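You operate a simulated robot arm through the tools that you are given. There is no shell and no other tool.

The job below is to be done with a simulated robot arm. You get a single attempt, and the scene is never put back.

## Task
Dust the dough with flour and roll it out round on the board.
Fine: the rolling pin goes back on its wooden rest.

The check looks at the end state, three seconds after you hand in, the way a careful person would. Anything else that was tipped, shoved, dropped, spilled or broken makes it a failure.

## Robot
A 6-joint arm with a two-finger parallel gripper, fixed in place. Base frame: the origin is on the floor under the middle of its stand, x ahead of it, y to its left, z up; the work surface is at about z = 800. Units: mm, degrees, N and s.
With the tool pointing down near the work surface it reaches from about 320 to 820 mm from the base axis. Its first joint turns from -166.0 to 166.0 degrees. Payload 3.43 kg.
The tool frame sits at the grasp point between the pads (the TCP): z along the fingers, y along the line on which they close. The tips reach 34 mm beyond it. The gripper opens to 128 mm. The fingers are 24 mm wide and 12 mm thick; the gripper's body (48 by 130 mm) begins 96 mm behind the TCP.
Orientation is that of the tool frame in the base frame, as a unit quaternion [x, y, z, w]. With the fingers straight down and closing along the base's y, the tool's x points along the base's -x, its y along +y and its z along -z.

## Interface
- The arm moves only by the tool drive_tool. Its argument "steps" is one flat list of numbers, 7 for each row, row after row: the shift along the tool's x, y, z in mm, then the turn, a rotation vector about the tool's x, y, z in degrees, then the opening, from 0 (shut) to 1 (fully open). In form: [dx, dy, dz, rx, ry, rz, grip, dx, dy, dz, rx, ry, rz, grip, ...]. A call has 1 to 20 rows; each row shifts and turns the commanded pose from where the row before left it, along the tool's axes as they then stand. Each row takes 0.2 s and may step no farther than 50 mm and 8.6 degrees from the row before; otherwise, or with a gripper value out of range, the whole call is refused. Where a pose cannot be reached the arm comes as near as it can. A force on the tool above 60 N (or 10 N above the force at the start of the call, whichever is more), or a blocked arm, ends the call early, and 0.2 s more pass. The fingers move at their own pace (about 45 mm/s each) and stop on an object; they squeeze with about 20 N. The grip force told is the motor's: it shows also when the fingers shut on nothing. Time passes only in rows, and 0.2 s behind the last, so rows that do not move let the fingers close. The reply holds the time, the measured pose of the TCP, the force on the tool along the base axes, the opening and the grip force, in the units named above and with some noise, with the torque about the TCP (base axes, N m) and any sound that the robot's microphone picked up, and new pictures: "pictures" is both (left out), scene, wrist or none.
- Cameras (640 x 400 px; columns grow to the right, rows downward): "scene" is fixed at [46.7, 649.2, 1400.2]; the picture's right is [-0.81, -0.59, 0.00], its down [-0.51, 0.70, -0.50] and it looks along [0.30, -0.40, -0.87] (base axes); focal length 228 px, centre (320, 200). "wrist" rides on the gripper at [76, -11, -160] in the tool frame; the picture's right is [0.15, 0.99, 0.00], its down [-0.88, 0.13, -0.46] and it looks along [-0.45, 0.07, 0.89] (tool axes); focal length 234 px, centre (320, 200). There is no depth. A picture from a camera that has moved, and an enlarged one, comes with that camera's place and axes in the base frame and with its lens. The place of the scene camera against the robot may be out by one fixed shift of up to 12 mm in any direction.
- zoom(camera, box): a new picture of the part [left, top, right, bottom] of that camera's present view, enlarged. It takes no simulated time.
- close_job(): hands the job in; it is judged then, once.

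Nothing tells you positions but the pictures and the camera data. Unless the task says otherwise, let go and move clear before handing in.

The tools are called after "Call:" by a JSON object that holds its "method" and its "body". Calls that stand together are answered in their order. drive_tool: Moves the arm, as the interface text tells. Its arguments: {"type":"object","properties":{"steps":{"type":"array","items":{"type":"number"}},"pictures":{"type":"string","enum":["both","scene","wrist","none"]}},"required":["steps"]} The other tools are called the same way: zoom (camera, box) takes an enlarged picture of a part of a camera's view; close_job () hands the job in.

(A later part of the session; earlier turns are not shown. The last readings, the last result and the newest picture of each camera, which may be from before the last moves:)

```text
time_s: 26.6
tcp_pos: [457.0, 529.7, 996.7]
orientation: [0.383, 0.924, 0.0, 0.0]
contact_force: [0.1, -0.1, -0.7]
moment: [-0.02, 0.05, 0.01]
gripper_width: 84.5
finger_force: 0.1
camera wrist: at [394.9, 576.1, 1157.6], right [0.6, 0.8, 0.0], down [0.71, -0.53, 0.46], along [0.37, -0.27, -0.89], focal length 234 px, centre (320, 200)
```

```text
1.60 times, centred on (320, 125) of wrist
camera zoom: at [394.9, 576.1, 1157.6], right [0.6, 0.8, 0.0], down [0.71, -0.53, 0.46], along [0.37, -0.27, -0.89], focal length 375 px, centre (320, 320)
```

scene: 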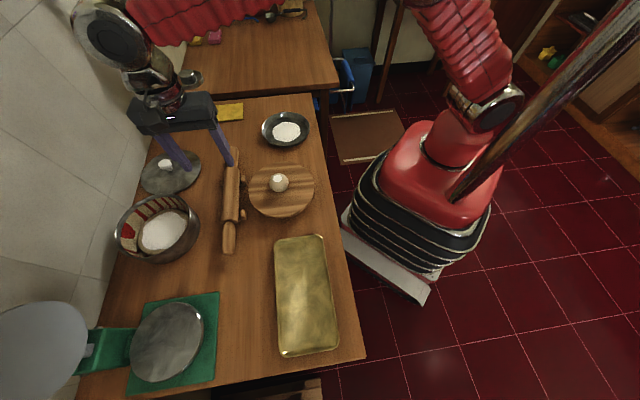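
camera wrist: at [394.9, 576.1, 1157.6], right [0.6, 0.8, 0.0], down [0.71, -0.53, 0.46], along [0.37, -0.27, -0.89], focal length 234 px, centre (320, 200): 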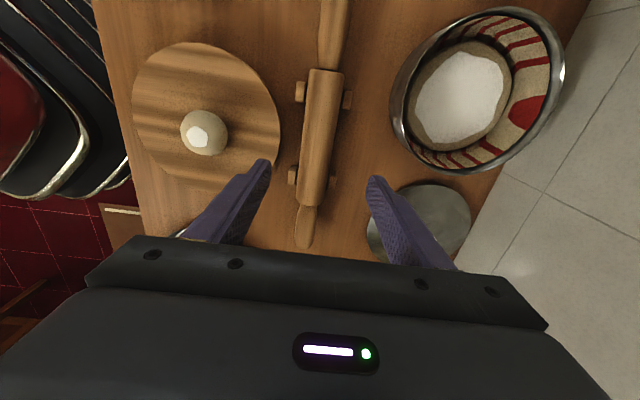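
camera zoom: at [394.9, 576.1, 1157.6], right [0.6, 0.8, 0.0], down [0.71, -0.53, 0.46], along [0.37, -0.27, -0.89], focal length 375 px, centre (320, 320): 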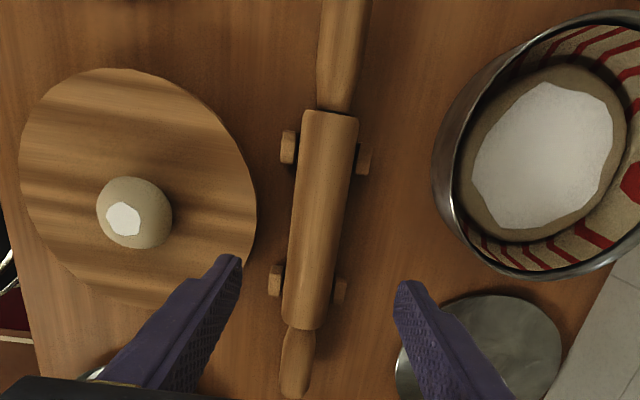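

The dough sits near the board's centre, and the pin's body (about 40 mm thick, 180 mm long) is centred near (455, 527) between its two rests. I narrow the fingers to clear the board edge and come down for a closer look.

Call:
{"method": "drive_tool", "body": {"steps": [-0.5, -3.3, 30, 0, 0, 0, 0.5, 0, 0, 30, 0, 0, 0, 0.5, 0, 0, 20, 0, 0, 0, 0.5, 0, 0, 12, 0, 0, 0, 0.5, 0, 0, 0, 0, 0, 0, 0.5], "pictures": "both"}}

Call:
{"method": "zoom", "body": {"camera": "wrist", "box": [160, 0, 480, 240]}}

Call:
{"method": "zoom", "body": {"camera": "scene", "box": [180, 130, 300, 230]}}

```text
time_s: 27.8
tcp_pos: [455.3, 527.4, 904.2]
orientation: [0.383, 0.924, 0.0, 0.001]
contact_force: [0.0, 0.8, -0.2]
moment: [0.0, -0.03, 0.0]
gripper_width: 64.1
finger_force: 0.1
camera wrist: at [393.1, 572.7, 1065.8], right [0.6, 0.8, 0.0], down [0.71, -0.53, 0.46], along [0.37, -0.27, -0.89], focal length 234 px, centre (320, 200)
```

scene: 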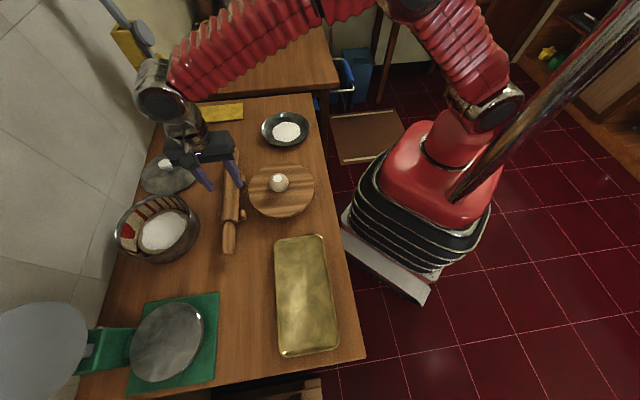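
wrist: 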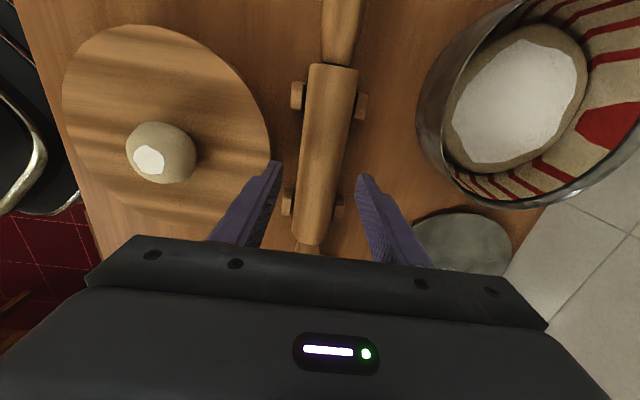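

```text
1.67 times, centred on (320, 120) of wrist
camera zoom: at [393.1, 572.7, 1065.8], right [0.6, 0.8, 0.0], down [0.71, -0.53, 0.46], along [0.37, -0.27, -0.89], focal length 390 px, centre (320, 333)
```

zoom: 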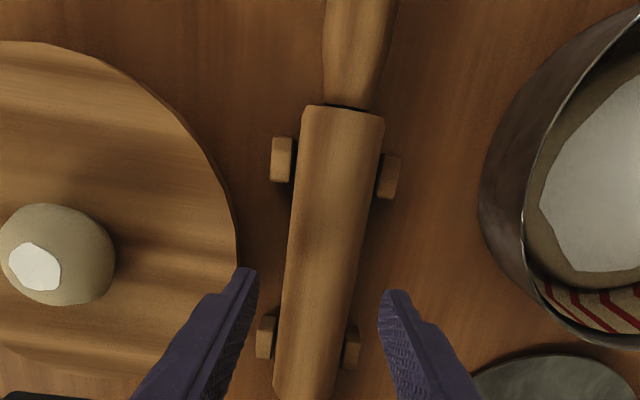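

```text
4.00 times, centred on (240, 180) of scene
camera zoom: at [46.7, 649.2, 1400.2], right [-0.81, -0.59, 0.0], down [-0.51, 0.7, -0.5], along [0.3, -0.4, -0.87], focal length 913 px, centre (640, 280)
```

zoom: 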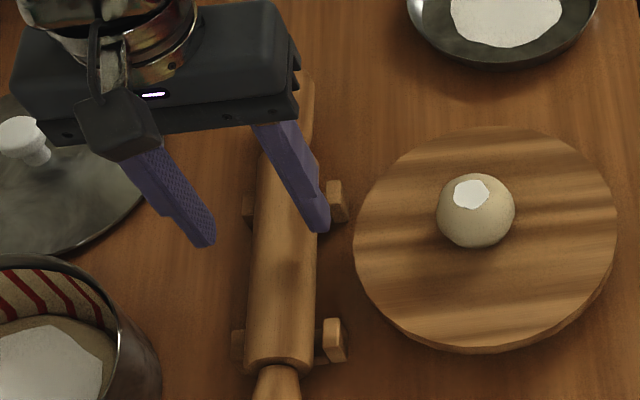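

The pin lies squarely along the gripper, its axis at an estimated z of 838, and I'm about 1 mm off centre. I'll go down to z = 861 so the fingertips stay above the pin's underside, then close.

Call:
{"method": "drive_tool", "body": {"steps": [0, -1.2, 15, 0, 0, 0, 0.5, 0, 0, 14, 0, 0, 0, 0.5, 0, 0, 8, 0, 0, 0, 0.5, 0, 0, 6, 0, 0, 0, 0.5, 0, 0, 0, 0, 0, 0, 0.5], "pictures": "both"}}

Call:
{"method": "zoom", "body": {"camera": "wrist", "box": [220, 60, 420, 260]}}

Call:
{"method": "zoom", "body": {"camera": "scene", "box": [190, 140, 270, 210]}}

```text
time_s: 29.0
tcp_pos: [456.4, 526.9, 862.4]
orientation: [0.382, 0.924, -0.001, 0.0]
contact_force: [0.1, -0.6, -0.6]
moment: [-0.01, -0.03, 0.01]
gripper_width: 63.9
finger_force: 0.1
camera wrist: at [392.0, 572.7, 1023.0], right [0.6, 0.8, 0.0], down [0.71, -0.53, 0.46], along [0.37, -0.27, -0.89], focal length 234 px, centre (320, 200)
```

scene: 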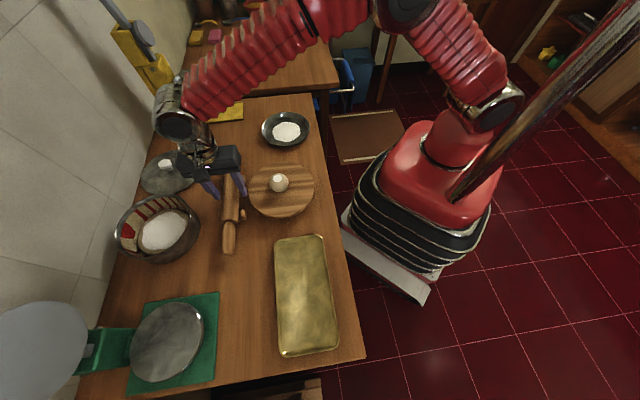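
wrist: 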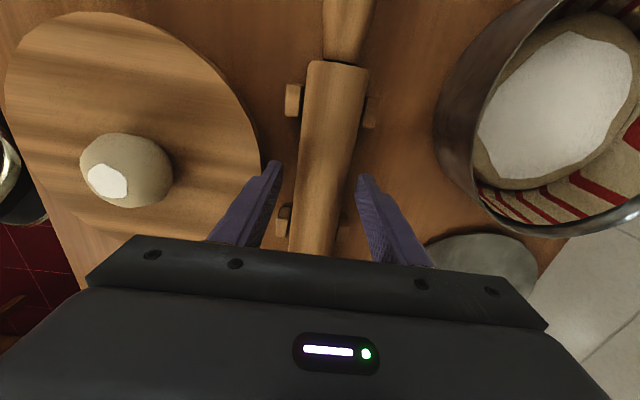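

```text
2.00 times, centred on (320, 160) of wrist
camera zoom: at [392.0, 572.7, 1023.0], right [0.6, 0.8, 0.0], down [0.71, -0.53, 0.46], along [0.37, -0.27, -0.89], focal length 468 px, centre (320, 280)
```

zoom: 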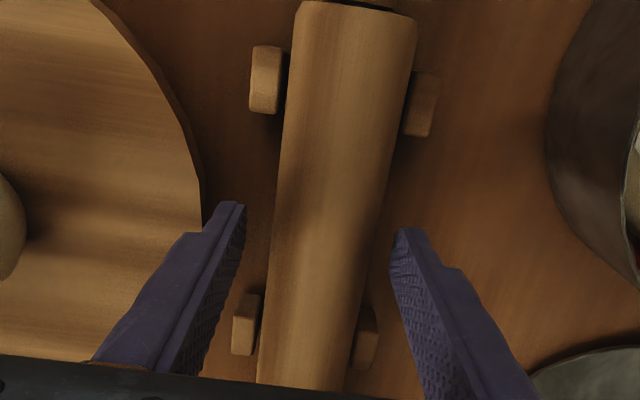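

```text
5.71 times, centred on (230, 175) of scene
camera zoom: at [46.7, 649.2, 1400.2], right [-0.81, -0.59, 0.0], down [-0.51, 0.7, -0.5], along [0.3, -0.4, -0.87], focal length 1304 px, centre (834, 343)
```

zoom: 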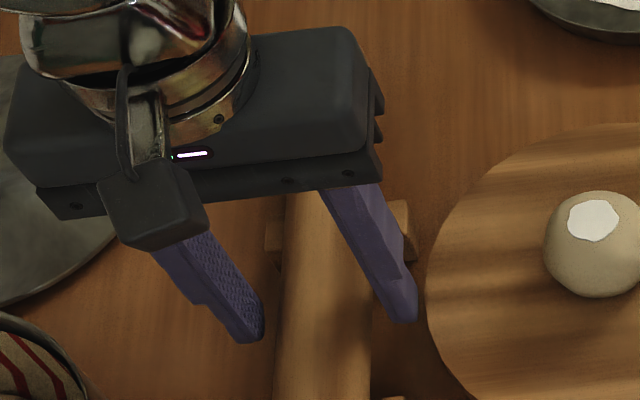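

The fingers straddle the pin with the board clear. I'm closing on the pin body.

Call:
{"method": "drive_tool", "body": {"steps": [0, 0, 0, 0, 0, 0, 0.4, 0, 0, 0, 0, 0, 0, 0.25, 0, 0, 0, 0, 0, 0, 0.25, 0, 0, 0, 0, 0, 0, 0.25], "pictures": "wrist"}}

Call:
{"method": "zoom", "body": {"camera": "wrist", "box": [220, 40, 420, 260]}}

Call:
{"method": "zoom", "body": {"camera": "scene", "box": [190, 140, 270, 210]}}

```text
time_s: 30.0
tcp_pos: [454.5, 527.0, 862.2]
orientation: [0.382, 0.924, 0.001, 0.0]
contact_force: [0.7, -0.5, -0.1]
moment: [0.07, 0.03, -0.1]
gripper_width: 43.0
finger_force: 19.8
camera wrist: at [392.0, 572.7, 1023.1], right [0.6, 0.8, 0.0], down [0.71, -0.53, 0.46], along [0.37, -0.27, -0.89], focal length 234 px, centre (320, 200)
```

wrist: 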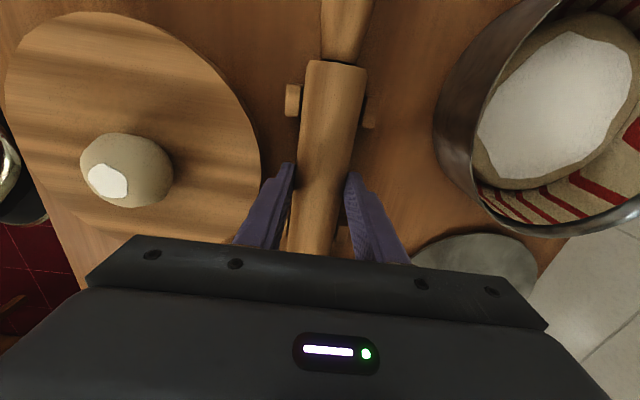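

```text
1.82 times, centred on (320, 150) of wrist
camera zoom: at [392.0, 572.7, 1023.1], right [0.6, 0.8, 0.0], down [0.71, -0.53, 0.46], along [0.37, -0.27, -0.89], focal length 426 px, centre (320, 291)
```

zoom: 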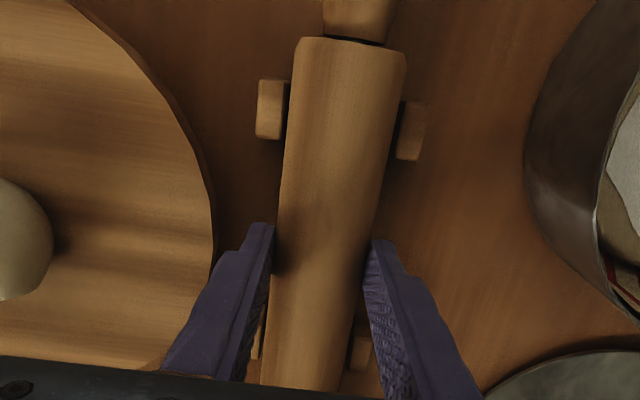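

```text
5.71 times, centred on (230, 175) of scene
camera zoom: at [46.7, 649.2, 1400.2], right [-0.81, -0.59, 0.0], down [-0.51, 0.7, -0.5], along [0.3, -0.4, -0.87], focal length 1304 px, centre (834, 343)
```

zoom: 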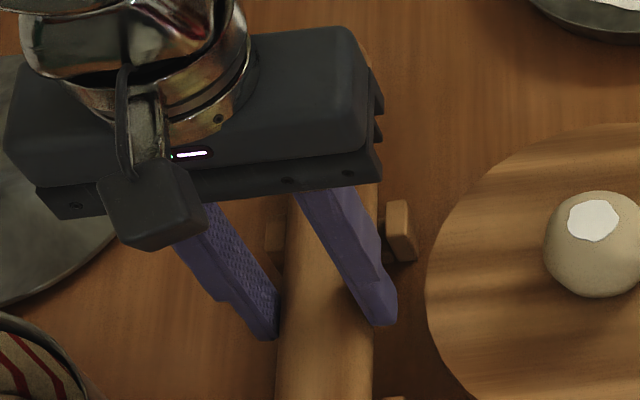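

The fingers hold at 43 mm, but the pin's silhouette in the wrist view puts its axis about 30 mm below the grasp point, so only the very tips are holding. I'll reopen a little, go 8.5 mm lower and grip again.

Call:
{"method": "drive_tool", "body": {"steps": [0, 0, 0, 0, 0, 0, 0.42, 0, 0, 0, 0, 0, 0, 0.42, 0, 0, 4.5, 0, 0, 0, 0.42, 0, 0, 4, 0, 0, 0, 0.42, 0, 0, 0, 0, 0, 0, 0.42, 0, 0, 0, 0, 0, 0, 0.3, 0, 0, 0, 0, 0, 0, 0.25, 0, 0, 0, 0, 0, 0, 0.25], "pictures": "wrist"}}

Call:
{"method": "zoom", "body": {"camera": "wrist", "box": [220, 40, 420, 260]}}

Call:
{"method": "zoom", "body": {"camera": "scene", "box": [180, 140, 280, 260]}}

```text
time_s: 31.8
tcp_pos: [454.2, 525.9, 853.6]
orientation: [0.383, 0.924, 0.001, 0.0]
contact_force: [-0.9, -0.2, 0.8]
moment: [-0.01, 0.02, -0.01]
gripper_width: 42.8
finger_force: 20.1
camera wrist: at [391.8, 572.8, 1014.4], right [0.6, 0.8, 0.0], down [0.71, -0.53, 0.46], along [0.37, -0.27, -0.89], focal length 234 px, centre (320, 200)
```

wrist: 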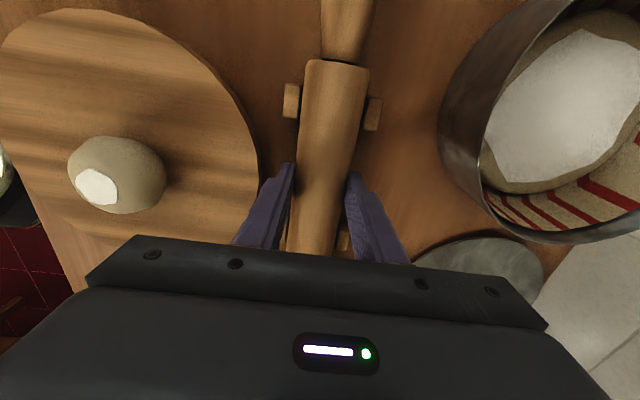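

```text
1.82 times, centred on (320, 150) of wrist
camera zoom: at [391.8, 572.8, 1014.4], right [0.6, 0.8, 0.0], down [0.71, -0.53, 0.46], along [0.37, -0.27, -0.89], focal length 426 px, centre (320, 291)
```

zoom: 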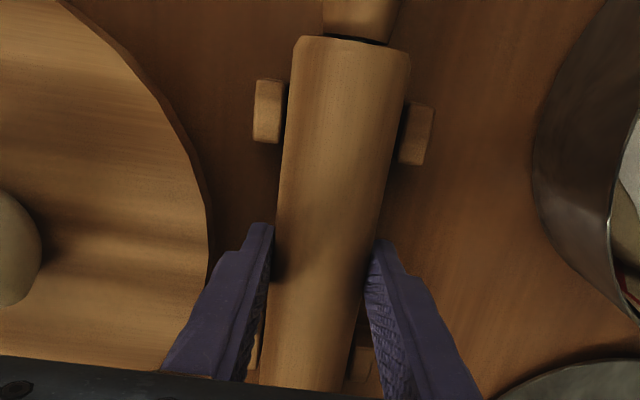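

```text
3.33 times, centred on (230, 200) of scene
camera zoom: at [46.7, 649.2, 1400.2], right [-0.81, -0.59, 0.0], down [-0.51, 0.7, -0.5], along [0.3, -0.4, -0.87], focal length 761 px, centre (620, 200)
```

zoom: 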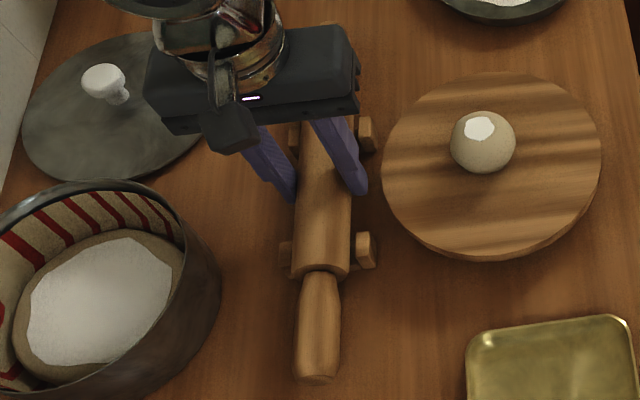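

The grip is now sound: the pin's axis is about 20 mm below the grasp point and the tips sit about 8 mm above its underside. I record this pose (454.3, 526.5, 853.6) for the return and lift the pin straight up.

Call:
{"method": "drive_tool", "body": {"steps": [0, 0, -8, 0, 0, 0, 0.25, 0, 0, -12, 0, 0, 0, 0.25, 0, 0, -20, 0, 0, 0, 0.25, 0, 0, -30, 0, 0, 0, 0.25, 0, 0, -30, 0, 0, 0, 0.25, 0, 0, -20, 0, 0, 0, 0.25, 0, 0, 0, 0, 0, 0, 0.25], "pictures": "both"}}

Call:
{"method": "zoom", "body": {"camera": "scene", "box": [160, 100, 300, 240]}}

```text
time_s: 33.4
tcp_pos: [455.1, 525.9, 974.5]
orientation: [0.383, 0.924, 0.0, 0.0]
contact_force: [-0.7, 0.1, -2.7]
moment: [-0.01, 0.0, 0.0]
gripper_width: 43.1
finger_force: 20.3
camera wrist: at [392.3, 571.6, 1134.2], right [0.6, 0.8, 0.0], down [0.71, -0.53, 0.46], along [0.37, -0.27, -0.89], focal length 234 px, centre (320, 200)
```

scene: 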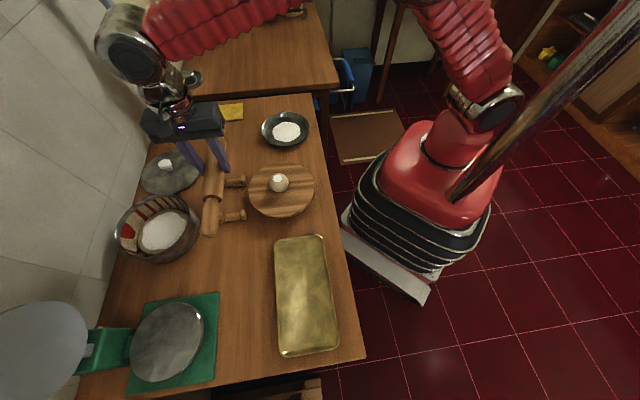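
wrist: 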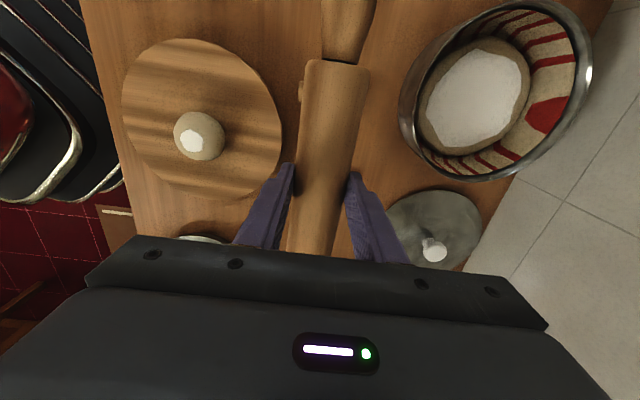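

```text
2.86 times, centred on (230, 170) of scene
camera zoom: at [46.7, 649.2, 1400.2], right [-0.81, -0.59, 0.0], down [-0.51, 0.7, -0.5], along [0.3, -0.4, -0.87], focal length 652 px, centre (577, 286)
```

zoom: 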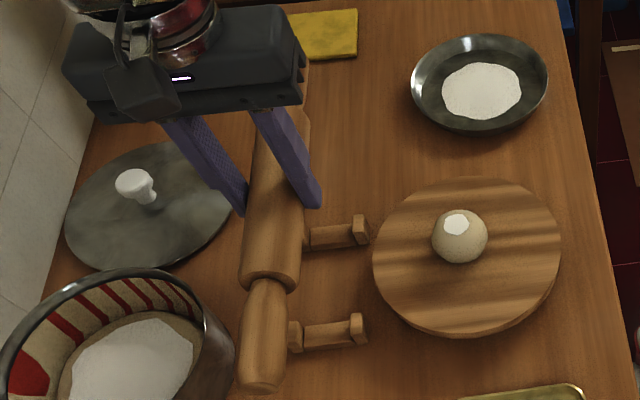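

The pin is up and level, and the two rest blocks stay put. I carry it over the dough and come down close to the dough's top.

Call:
{"method": "drive_tool", "body": {"steps": [-0.1, -28.1, 0, 0, 0, 0, 0.25, -0.1, -28.1, 0, 0, 0, 0, 0.25, -0.1, -28.2, 0, 0, 0, 0, 0.25, -0.1, -28.1, 0, 0, 0, 0, 0.25, -0.1, -28.2, 0, 0, 0, 0, 0.25, 0, 0, 15, 0, 0, 0, 0.25, 0, 0, 15, 0, 0, 0, 0.25, 0, 0, 6, 0, 0, 0, 0.25, 0, 0, 0, 0, 0, 0, 0.25], "pictures": "both"}}

Call:
{"method": "zoom", "body": {"camera": "scene", "box": [210, 100, 340, 230]}}

```text
time_s: 35.4
tcp_pos: [354.2, 426.6, 937.2]
orientation: [0.383, 0.924, 0.0, 0.0]
contact_force: [0.4, 0.4, -2.0]
moment: [0.0, 0.01, 0.0]
gripper_width: 42.9
finger_force: 19.6
camera wrist: at [292.1, 472.4, 1098.0], right [0.6, 0.8, 0.0], down [0.71, -0.53, 0.46], along [0.37, -0.27, -0.89], focal length 234 px, centre (320, 200)
```

scene: 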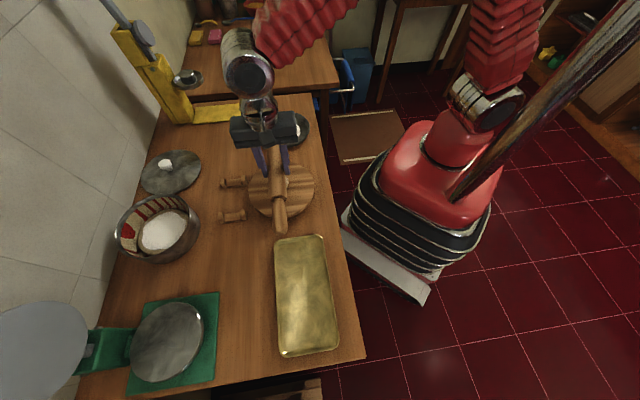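
wrist: 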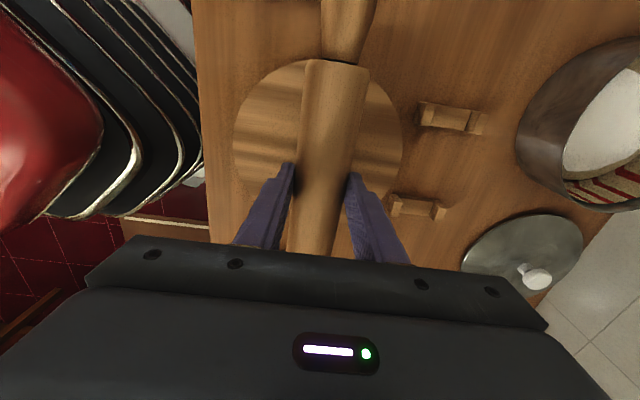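

```text
3.08 times, centred on (275, 165) of scene
camera zoom: at [46.7, 649.2, 1400.2], right [-0.81, -0.59, 0.0], down [-0.51, 0.7, -0.5], along [0.3, -0.4, -0.87], focal length 702 px, centre (458, 308)
```

zoom: 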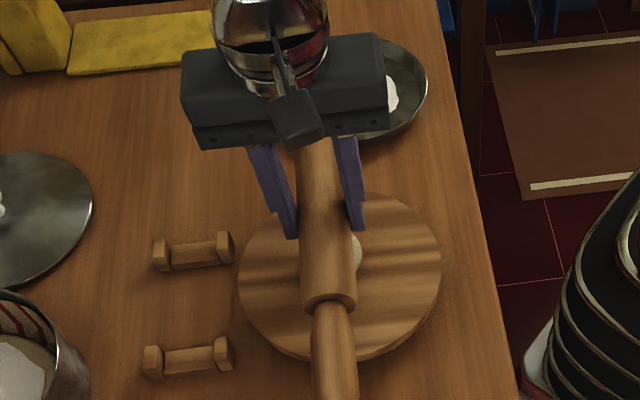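

The pin is over the dough's middle, with the dough just below it. I press down in millimetre steps, watching force.

Call:
{"method": "drive_tool", "body": {"steps": [0, 0, 1.5, 0, 0, 0, 0.25, 0, 0, 1.5, 0, 0, 0, 0.25, 0, 0, 1, 0, 0, 0, 0.25, 0, 0, 1, 0, 0, 0, 0.25, 0, 0, 0, 0, 0, 0, 0.25], "pictures": "none"}}

```text
time_s: 36.6
tcp_pos: [356.2, 426.3, 932.2]
orientation: [0.383, 0.924, 0.0, 0.001]
contact_force: [0.6, 0.4, -2.3]
moment: [0.0, -0.04, 0.02]
gripper_width: 43.3
finger_force: 19.9
```

No contact yet. I carry on downward in 1 mm steps.

Call:
{"method": "drive_tool", "body": {"steps": [0, 0, 1, 0, 0, 0, 0.25, 0, 0, 1, 0, 0, 0, 0.25, 0, 0, 1, 0, 0, 0, 0.25, 0, 0, 1, 0, 0, 0, 0.25, 0, 0, 0, 0, 0, 0, 0.25], "pictures": "none"}}

Call:
{"method": "zoom", "body": {"camera": "scene", "box": [240, 130, 330, 220]}}

```text
time_s: 37.8
tcp_pos: [355.9, 425.8, 928.8]
orientation: [0.382, 0.924, 0.0, 0.0]
contact_force: [0.8, 0.0, -2.6]
moment: [0.04, -0.03, -0.01]
gripper_width: 42.9
finger_force: 20.3
```

```text
4.44 times, centred on (285, 175) of scene
camera zoom: at [46.7, 649.2, 1400.2], right [-0.81, -0.59, 0.0], down [-0.51, 0.7, -0.5], along [0.3, -0.4, -0.87], focal length 1014 px, centre (476, 311)
```

zoom: 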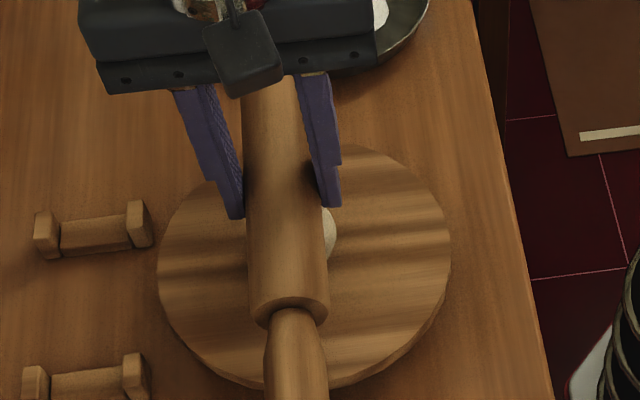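

Still free air; the ball may be a bit squashed. Continuing down.

Call:
{"method": "drive_tool", "body": {"steps": [0, 0, 1, 0, 0, 0, 0.25, 0, 0, 1, 0, 0, 0, 0.25, 0, 0, 1, 0, 0, 0, 0.25, 0, 0, 1, 0, 0, 0, 0.25, 0, 0, 0, 0, 0, 0, 0.25], "pictures": "none"}}

Call:
{"method": "zoom", "body": {"camera": "scene", "box": [240, 130, 330, 220]}}

```text
time_s: 39.0
tcp_pos: [356.2, 427.7, 924.5]
orientation: [0.382, 0.924, 0.0, 0.0]
contact_force: [1.4, 0.4, -3.3]
moment: [-0.03, 0.0, 0.01]
gripper_width: 43.0
finger_force: 19.7
```

```text
4.44 times, centred on (285, 175) of scene
camera zoom: at [46.7, 649.2, 1400.2], right [-0.81, -0.59, 0.0], down [-0.51, 0.7, -0.5], along [0.3, -0.4, -0.87], focal length 1014 px, centre (476, 311)
```

zoom: 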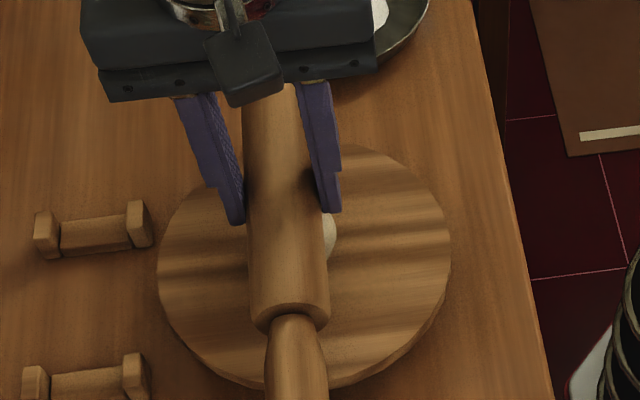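

Still no contact. Continuing slowly.

Call:
{"method": "drive_tool", "body": {"steps": [0, 0, 1, 0, 0, 0, 0.25, 0, 0, 1, 0, 0, 0, 0.25, 0, 0, 1, 0, 0, 0, 0.25, 0, 0, 1, 0, 0, 0, 0.25, 0, 0, 0, 0, 0, 0, 0.25], "pictures": "wrist"}}

Call:
{"method": "zoom", "body": {"camera": "scene", "box": [240, 130, 330, 220]}}

```text
time_s: 40.2
tcp_pos: [354.8, 426.5, 921.2]
orientation: [0.382, 0.924, -0.001, 0.0]
contact_force: [0.8, 0.1, -2.8]
moment: [0.0, 0.06, 0.0]
gripper_width: 43.1
finger_force: 20.0
camera wrist: at [292.7, 472.3, 1081.4], right [0.6, 0.8, 0.0], down [0.71, -0.53, 0.46], along [0.37, -0.27, -0.89], focal length 234 px, centre (320, 200)
```

wrist: 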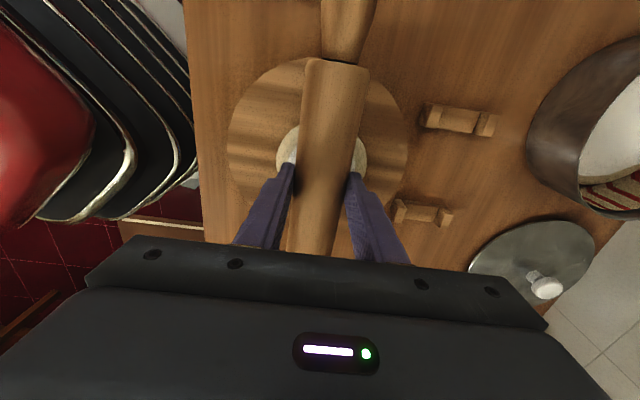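

```text
4.44 times, centred on (285, 175) of scene
camera zoom: at [46.7, 649.2, 1400.2], right [-0.81, -0.59, 0.0], down [-0.51, 0.7, -0.5], along [0.3, -0.4, -0.87], focal length 1014 px, centre (476, 311)
```

zoom: 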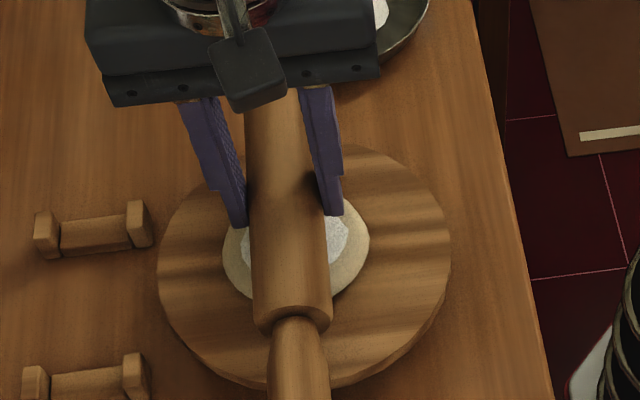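

The dough responded: it spread into a flat disc with the flour on top. I lift the pin a little and look at the shape.

Call:
{"method": "drive_tool", "body": {"steps": [0, 0, -10, 0, 0, 0, 0.25, 0, 0, -20, 0, 0, 0, 0.25, 0, 20, -20, 0, 0, 0, 0.25, 0, 30, 0, 0, 0, 0, 0.25, 0, 30, 0, 0, 0, 0, 0.25, 0, 0, 0, 0, 0, 0, 0.25], "pictures": "both"}}

Call:
{"method": "zoom", "body": {"camera": "scene", "box": [240, 145, 330, 225]}}

Call:
{"method": "zoom", "body": {"camera": "wrist", "box": [80, 20, 320, 220]}}

```text
time_s: 41.6
tcp_pos: [411.5, 484.3, 970.8]
orientation: [0.383, 0.924, -0.001, -0.001]
contact_force: [-0.3, 0.0, -3.2]
moment: [0.01, -0.03, 0.01]
gripper_width: 42.9
finger_force: 19.5
camera wrist: at [349.9, 529.8, 1130.4], right [0.6, 0.8, 0.0], down [0.71, -0.53, 0.46], along [0.37, -0.27, -0.89], focal length 234 px, centre (320, 200)
```

scene: 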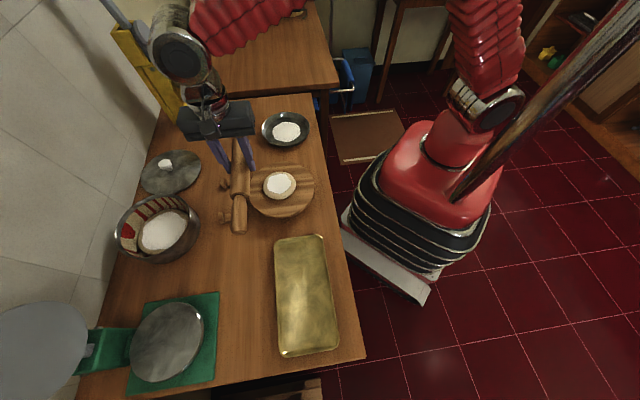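
wrist: 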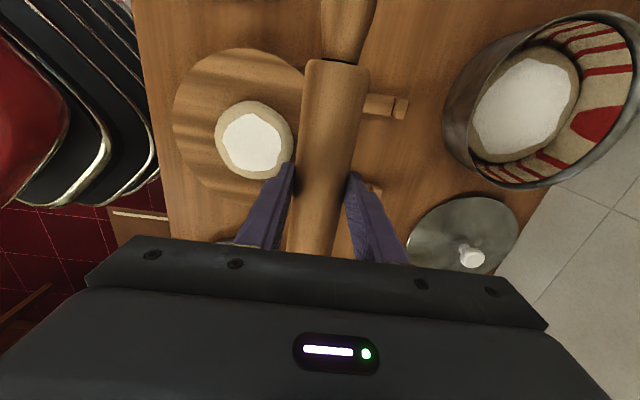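

```text
5.00 times, centred on (285, 185) of scene
camera zoom: at [46.7, 649.2, 1400.2], right [-0.81, -0.59, 0.0], down [-0.51, 0.7, -0.5], along [0.3, -0.4, -0.87], focal length 1141 px, centre (495, 275)
```

zoom: 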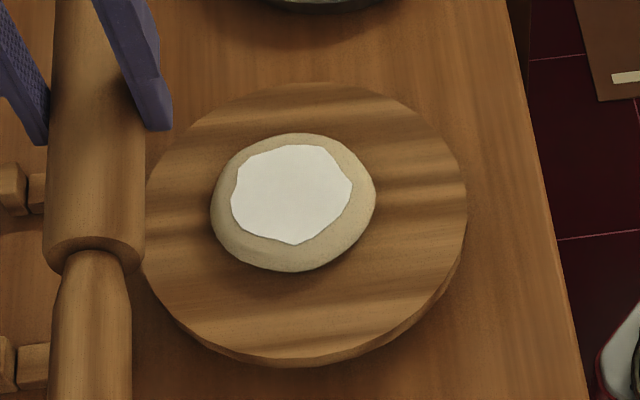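

```text
2.00 times, centred on (200, 120) of wrist
camera zoom: at [349.9, 529.8, 1130.4], right [0.6, 0.8, 0.0], down [0.71, -0.53, 0.46], along [0.37, -0.27, -0.89], focal length 468 px, centre (560, 360)
```

zoom: 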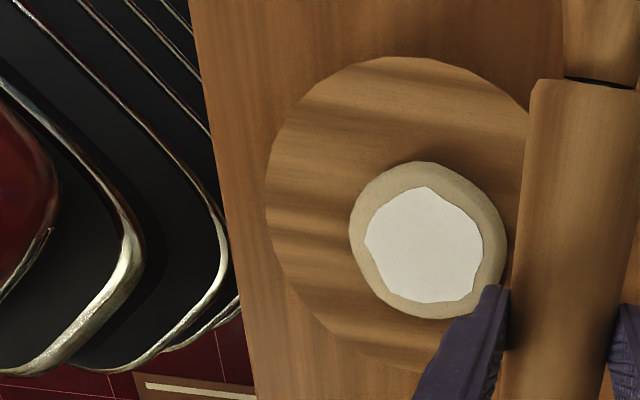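

The dough is now a round disc roughly 94 mm across and about 10 mm thick, close to the board's centre. I go back over it and bring the pin down near its new top.

Call:
{"method": "drive_tool", "body": {"steps": [-1.4, -27, 0, 0, 0, 0, 0.25, -1.4, -27, 0, 0, 0, 0, 0.25, -1.3, -27, 0, 0, 0, 0, 0.25, 0, 0, 25, 0, 0, 0, 0.25, 0, 0, 25, 0, 0, 0, 0.25, 0, 0, 15, 0, 0, 0, 0.25, 0, 0, 8, 0, 0, 0, 0.25, 0, 0, 2, 0, 0, 0, 0.25, 0, 0, 2, 0, 0, 0, 0.25, 0, 0, 0, 0, 0, 0, 0.25], "pictures": "wrist"}}

Call:
{"method": "zoom", "body": {"camera": "scene", "box": [240, 145, 330, 225]}}

```text
time_s: 43.8
tcp_pos: [358.6, 423.5, 894.4]
orientation: [0.383, 0.924, 0.001, 0.001]
contact_force: [-2.0, -2.2, 21.3]
moment: [-0.1, 0.08, 0.03]
gripper_width: 43.2
finger_force: 20.1
camera wrist: at [295.3, 468.9, 1055.6], right [0.6, 0.8, 0.0], down [0.71, -0.53, 0.46], along [0.37, -0.27, -0.89], focal length 234 px, centre (320, 200)
```

wrist: 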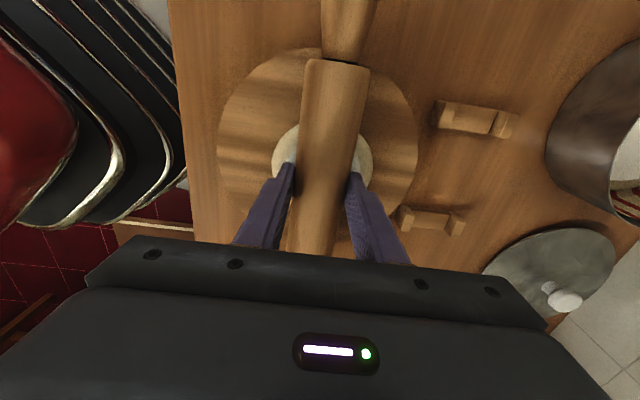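

```text
5.00 times, centred on (285, 185) of scene
camera zoom: at [46.7, 649.2, 1400.2], right [-0.81, -0.59, 0.0], down [-0.51, 0.7, -0.5], along [0.3, -0.4, -0.87], focal length 1141 px, centre (495, 275)
```

zoom: 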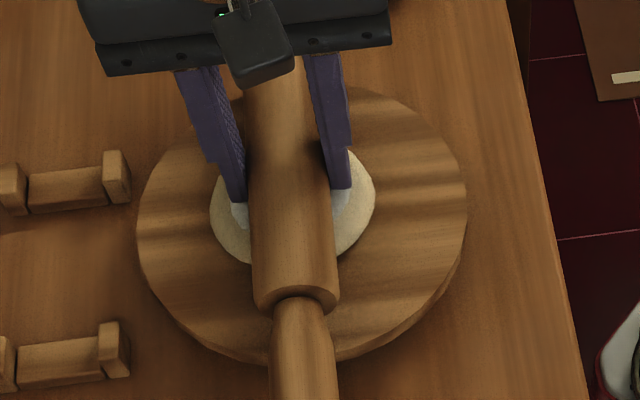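

Pin presses on the disc with about 24 N and the dough holds still. I'll ease slightly and make a short rolling stroke to see how it responds.

Call:
{"method": "drive_tool", "body": {"steps": [0, 0, -0.8, 0, 0, 0, 0.25, 0, 5, 0, 0, 0, 0, 0.25, 0, 5, 0, 0, 0, 0, 0.25, 0, 5, 0, 0, 0, 0, 0.25, 0, -5, 0, 0, 0, 0, 0.25, 0, -5, 0, 0, 0, 0, 0.25, 0, -5, 0, 0, 0, 0, 0.25, 0, 0, 0, 0, 0, 0, 0.25], "pictures": "wrist"}}

Call:
{"method": "zoom", "body": {"camera": "scene", "box": [240, 145, 330, 225]}}

```text
time_s: 45.6
tcp_pos: [357.7, 422.8, 895.5]
orientation: [0.383, 0.924, 0.0, 0.0]
contact_force: [2.9, 1.9, 6.8]
moment: [0.07, -0.16, 0.01]
gripper_width: 43.2
finger_force: 20.0
camera wrist: at [294.6, 469.0, 1055.7], right [0.6, 0.8, 0.0], down [0.71, -0.53, 0.46], along [0.37, -0.27, -0.89], focal length 234 px, centre (320, 200)
```

wrist: 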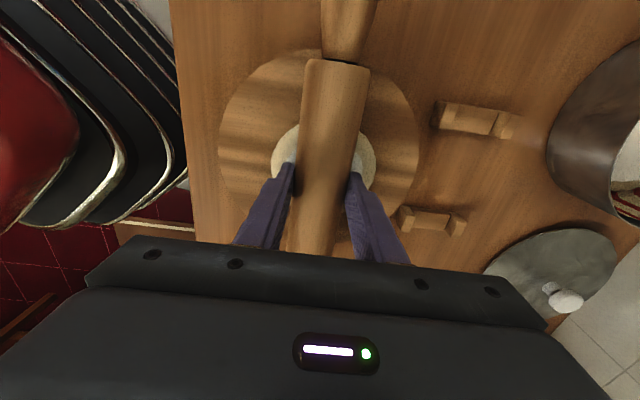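

```text
5.00 times, centred on (285, 185) of scene
camera zoom: at [46.7, 649.2, 1400.2], right [-0.81, -0.59, 0.0], down [-0.51, 0.7, -0.5], along [0.3, -0.4, -0.87], focal length 1141 px, centre (495, 275)
```

zoom: 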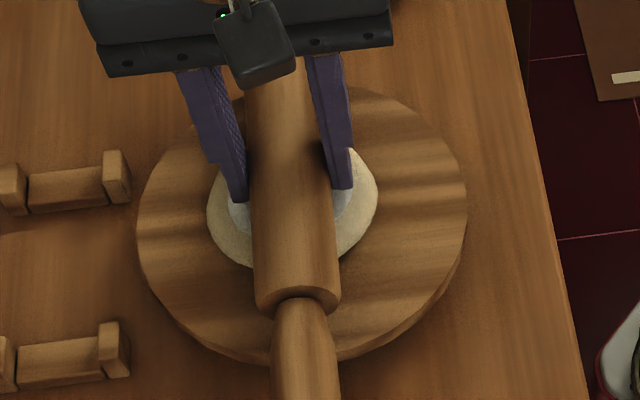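

Rolling works: the disc widened a little, and force fell as it thinned. I'll press 1 mm deeper and roll through the centre in both directions.

Call:
{"method": "drive_tool", "body": {"steps": [0, 0, 1, 0, 0, 0, 0.25, 0, 6, 0, 0, 0, 0, 0.25, 0, 6, 0, 0, 0, 0, 0.25, 0, 6, 0, 0, 0, 0, 0.25, 0, -6, 0, 0, 0, 0, 0.25, 0, -6, 0, 0, 0, 0, 0.25, 0, -6, 0, 0, 0, 0, 0.25, 0, -6, 0, 0, 0, 0, 0.25, 0, -6, 0, 0, 0, 0, 0.25, 0, -6, 0, 0, 0, 0, 0.25, 0, 6, 0, 0, 0, 0, 0.25, 0, 6, 0, 0, 0, 0, 0.25, 0, 6, 0, 0, 0, 0, 0.25, 0, 0, 0, 0, 0, 0, 0.25], "pictures": "wrist"}}

Call:
{"method": "zoom", "body": {"camera": "scene", "box": [240, 145, 330, 225]}}

```text
time_s: 48.6
tcp_pos: [356.3, 423.3, 894.6]
orientation: [0.382, 0.924, -0.001, 0.0]
contact_force: [-5.3, -4.7, 12.1]
moment: [-0.15, 0.23, 0.0]
gripper_width: 42.9
finger_force: 20.2
camera wrist: at [294.0, 468.6, 1053.7], right [0.6, 0.8, 0.0], down [0.71, -0.53, 0.46], along [0.37, -0.27, -0.89], focal length 234 px, centre (320, 200)
```

wrist: 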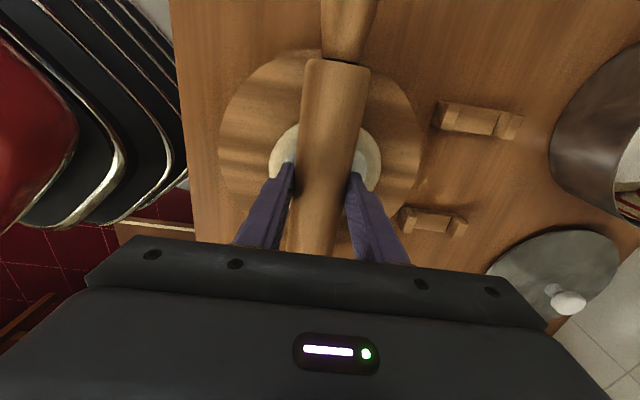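

```text
5.00 times, centred on (285, 185) of scene
camera zoom: at [46.7, 649.2, 1400.2], right [-0.81, -0.59, 0.0], down [-0.51, 0.7, -0.5], along [0.3, -0.4, -0.87], focal length 1141 px, centre (495, 275)
```

zoom: 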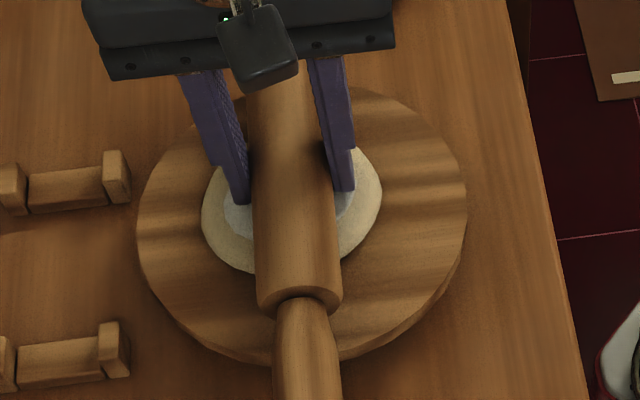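

The dough is lengthening along the rolling direction, so it must be rolled crosswise too. I lift clear, turn the pin 90° and lower again.

Call:
{"method": "drive_tool", "body": {"steps": [0, 0, -15, 0, 0, 0, 0.25, 0, 0, -15, 0, 0, 0, 0.25, 0, 0, 0, 0, 0, -7.5, 0.25, 0, 0, 0, 0, 0, -7.5, 0.25, 0, 0, 0, 0, 0, -7.5, 0.25, 0, 0, 0, 0, 0, -7.5, 0.25, 0, 0, 0, 0, 0, -7.5, 0.25, 0, 0, 0, 0, 0, -7.5, 0.25, 0, 0, 0, 0, 0, -7.5, 0.25, 0, 0, 0, 0, 0, -7.5, 0.25, 0, 0, 0, 0, 0, -7.5, 0.25, 0, 0, 0, 0, 0, -7.5, 0.25, 0, 0, 0, 0, 0, -7.5, 0.25, 0, 0, 0, 0, 0, -7.5, 0.25, 0, 0, 0, 0, 0, 0, 0.25, 0, 0, 0, 0, 0, 0, 0.25], "pictures": "both"}}

Call:
{"method": "zoom", "body": {"camera": "scene", "box": [230, 135, 340, 225]}}

Call:
{"method": "zoom", "body": {"camera": "wrist", "box": [180, 20, 460, 240]}}

```text
time_s: 52.0
tcp_pos: [357.5, 422.1, 923.4]
orientation: [-0.382, 0.924, 0.0, 0.0]
contact_force: [0.0, -0.1, -2.0]
moment: [0.0, 0.01, -0.01]
gripper_width: 43.0
finger_force: 20.4
camera wrist: at [311.3, 361.6, 1084.5], right [-0.8, 0.6, 0.0], down [0.53, 0.72, 0.46], along [0.27, 0.37, -0.89], focal length 234 px, centre (320, 200)
```

scene: 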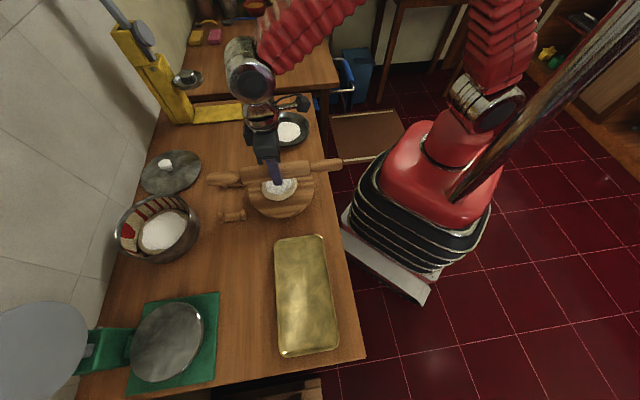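
wrist: 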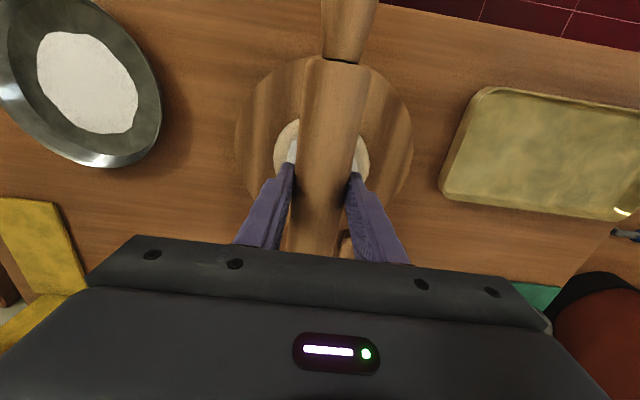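

```text
4.44 times, centred on (285, 180) of scene
camera zoom: at [46.7, 649.2, 1400.2], right [-0.81, -0.59, 0.0], down [-0.51, 0.7, -0.5], along [0.3, -0.4, -0.87], focal length 1014 px, centre (476, 289)
```

zoom: 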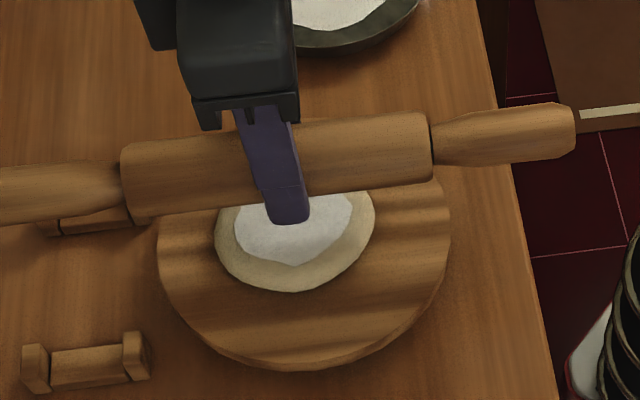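

```text
1.82 times, centred on (320, 130) of wrist
camera zoom: at [311.3, 361.6, 1084.5], right [-0.8, 0.6, 0.0], down [0.53, 0.72, 0.46], along [0.27, 0.37, -0.89], focal length 426 px, centre (320, 327)
```

zoom: 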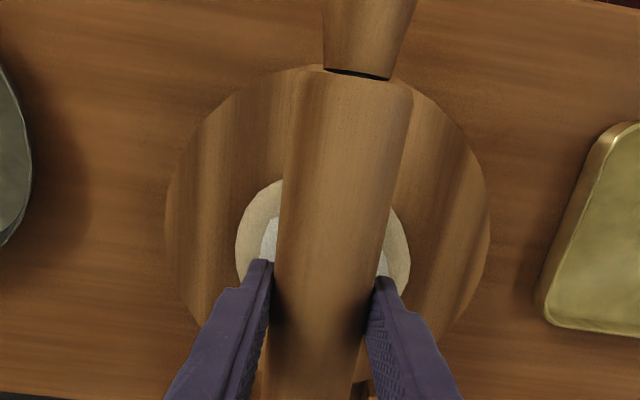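

The pin is now crosswise and centred over the dough. I lower it to contact and make the first stroke along this direction.

Call:
{"method": "drive_tool", "body": {"steps": [0, 0, 14, 0, 0, 0, 0.25, 0, 0, 11, 0, 0, 0, 0.25, 0, 0, 2, 0, 0, 0, 0.25, 0, 0, 1.5, 0, 0, 0, 0.25, 0, 0, 0, 0, 0, 0, 0.25], "pictures": "none"}}

```text
time_s: 53.2
tcp_pos: [356.1, 422.8, 894.4]
orientation: [-0.383, 0.924, 0.001, 0.0]
contact_force: [0.0, -0.2, -2.2]
moment: [0.02, -0.01, -0.01]
gripper_width: 43.2
finger_force: 20.2
```

No contact at that height. I lower another 2 mm and stroke across.

Call:
{"method": "drive_tool", "body": {"steps": [0, 0, 1, 0, 0, 0, 0.25, 0, 0, 0, 0, 0, 0, 0.25, 0, 0, 0.7, 0, 0, 0, 0.25, 0, 0, 0, 0, 0, 0, 0.25], "pictures": "none"}}

```text
time_s: 54.2
tcp_pos: [355.8, 423.3, 892.0]
orientation: [-0.382, 0.924, 0.0, 0.0]
contact_force: [0.2, -0.7, -0.9]
moment: [0.05, -0.02, -0.02]
gripper_width: 43.2
finger_force: 20.0
```

Just touching now. Pressing 0.8 mm more and rolling back and forth along this direction.

Call:
{"method": "drive_tool", "body": {"steps": [0, 0, 0.8, 0, 0, 0, 0.25, 0, 6, 0, 0, 0, 0, 0.25, 0, 6, 0, 0, 0, 0, 0.25, 0, 6, 0, 0, 0, 0, 0.25, 0, -6, 0, 0, 0, 0, 0.25, 0, -6, 0, 0, 0, 0, 0.25, 0, -6, 0, 0, 0, 0, 0.25, 0, -6, 0, 0, 0, 0, 0.25, 0, -6, 0, 0, 0, 0, 0.25, 0, -6, 0, 0, 0, 0, 0.25, 0, 6, 0, 0, 0, 0, 0.25, 0, 6, 0, 0, 0, 0, 0.25, 0, 6, 0, 0, 0, 0, 0.25, 0, 0, 0, 0, 0, 0, 0.25], "pictures": "wrist"}}

Call:
{"method": "zoom", "body": {"camera": "wrist", "box": [180, 20, 460, 240]}}

Call:
{"method": "zoom", "body": {"camera": "scene", "box": [230, 135, 340, 225]}}

```text
time_s: 57.2
tcp_pos: [358.0, 423.0, 893.6]
orientation: [-0.382, 0.924, 0.001, 0.0]
contact_force: [5.6, -4.0, 13.0]
moment: [-0.15, -0.18, 0.01]
gripper_width: 42.9
finger_force: 20.1
camera wrist: at [310.5, 361.0, 1053.6], right [-0.8, 0.6, 0.0], down [0.53, 0.71, 0.46], along [0.27, 0.37, -0.89], focal length 234 px, centre (320, 200)
```

wrist: 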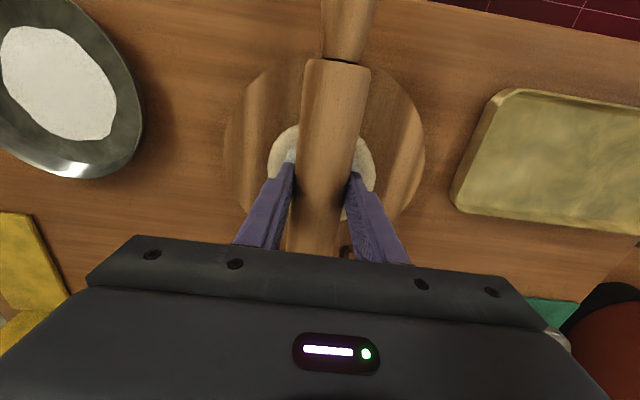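

```text
1.82 times, centred on (320, 130) of wrist
camera zoom: at [310.5, 361.0, 1053.6], right [-0.8, 0.6, 0.0], down [0.53, 0.71, 0.46], along [0.27, 0.37, -0.89], focal length 426 px, centre (320, 327)
```

zoom: 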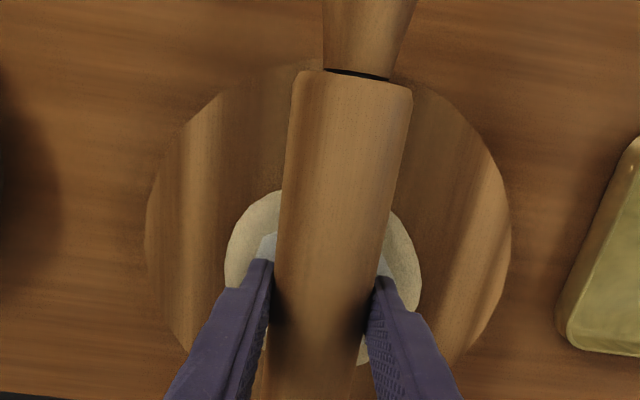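

```text
4.44 times, centred on (285, 180) of scene
camera zoom: at [46.7, 649.2, 1400.2], right [-0.81, -0.59, 0.0], down [-0.51, 0.7, -0.5], along [0.3, -0.4, -0.87], focal length 1014 px, centre (476, 289)
```

zoom: 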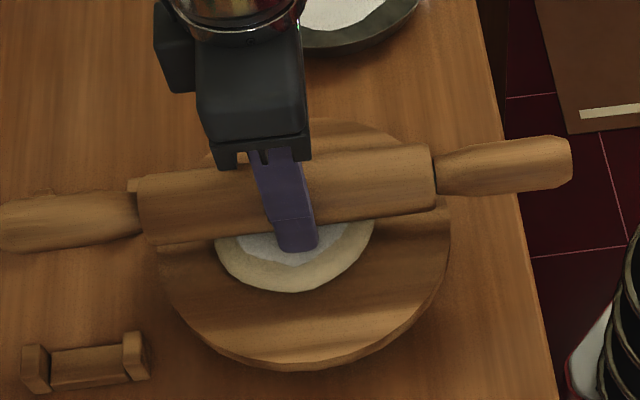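

About 15 N on the dough here, but little growth along this axis yet. I press a bit deeper with longer strokes.

Call:
{"method": "drive_tool", "body": {"steps": [0, 0, 0.8, 0, 0, 0, 0.25, 0, 7, 0, 0, 0, 0, 0.25, 0, 7, 0, 0, 0, 0, 0.25, 0, 7, 0, 0, 0, 0, 0.25, 0, 7, 0, 0, 0, 0, 0.25, 0, -7, 0, 0, 0, 0, 0.25, 0, -7, 0, 0, 0, 0, 0.25, 0, -7, 0, 0, 0, 0, 0.25, 0, -7, 0, 0, 0, 0, 0.25, 0, -7, 0, 0, 0, 0, 0.25, 0, -7, 0, 0, 0, 0, 0.25, 0, -7, 0, 0, 0, 0, 0.25, 0, -7, 0, 0, 0, 0, 0.25, 0, 7, 0, 0, 0, 0, 0.25, 0, 7, 0, 0, 0, 0, 0.25, 0, 7, 0, 0, 0, 0, 0.25, 0, 7, 0, 0, 0, 0, 0.25, 0, 0, 0, 0, 0, 0, 0.25], "pictures": "wrist"}}

Call:
{"method": "zoom", "body": {"camera": "wrist", "box": [180, 20, 460, 240]}}

Call:
{"method": "zoom", "body": {"camera": "scene", "box": [230, 135, 340, 225]}}

```text
time_s: 61.0
tcp_pos: [357.4, 424.2, 891.9]
orientation: [-0.382, 0.924, 0.0, 0.0]
contact_force: [0.7, 0.4, -1.4]
moment: [-0.02, 0.02, -0.01]
gripper_width: 42.6
finger_force: 19.8
camera wrist: at [310.4, 362.2, 1052.6], right [-0.8, 0.6, 0.0], down [0.53, 0.71, 0.46], along [0.27, 0.37, -0.89], focal length 234 px, centre (320, 200)
```

wrist: 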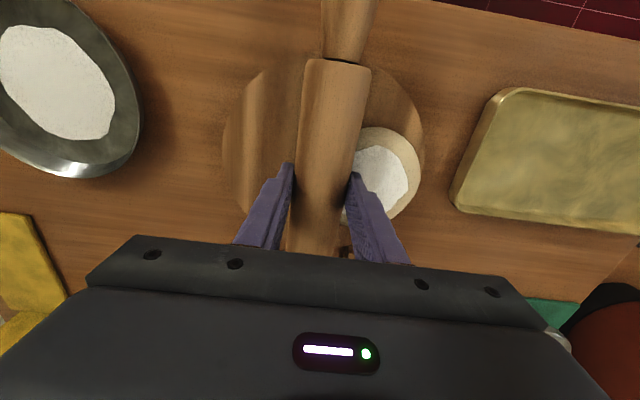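

```text
1.82 times, centred on (320, 130) of wrist
camera zoom: at [310.4, 362.2, 1052.6], right [-0.8, 0.6, 0.0], down [0.53, 0.71, 0.46], along [0.27, 0.37, -0.89], focal length 426 px, centre (320, 327)
```

zoom: 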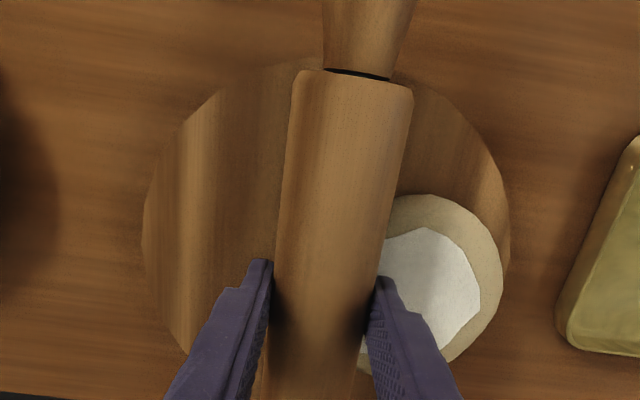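

```text
4.44 times, centred on (285, 180) of scene
camera zoom: at [46.7, 649.2, 1400.2], right [-0.81, -0.59, 0.0], down [-0.51, 0.7, -0.5], along [0.3, -0.4, -0.87], focal length 1014 px, centre (476, 289)
```

zoom: 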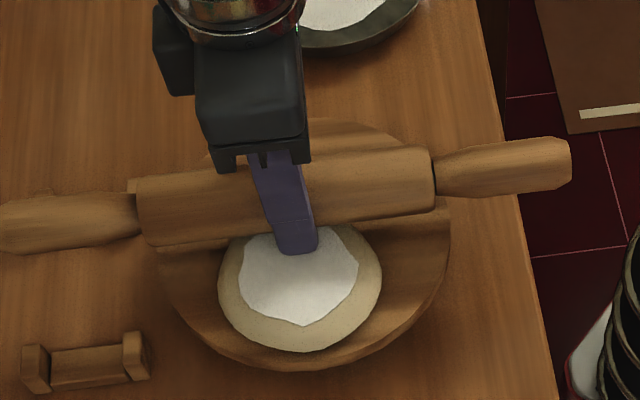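

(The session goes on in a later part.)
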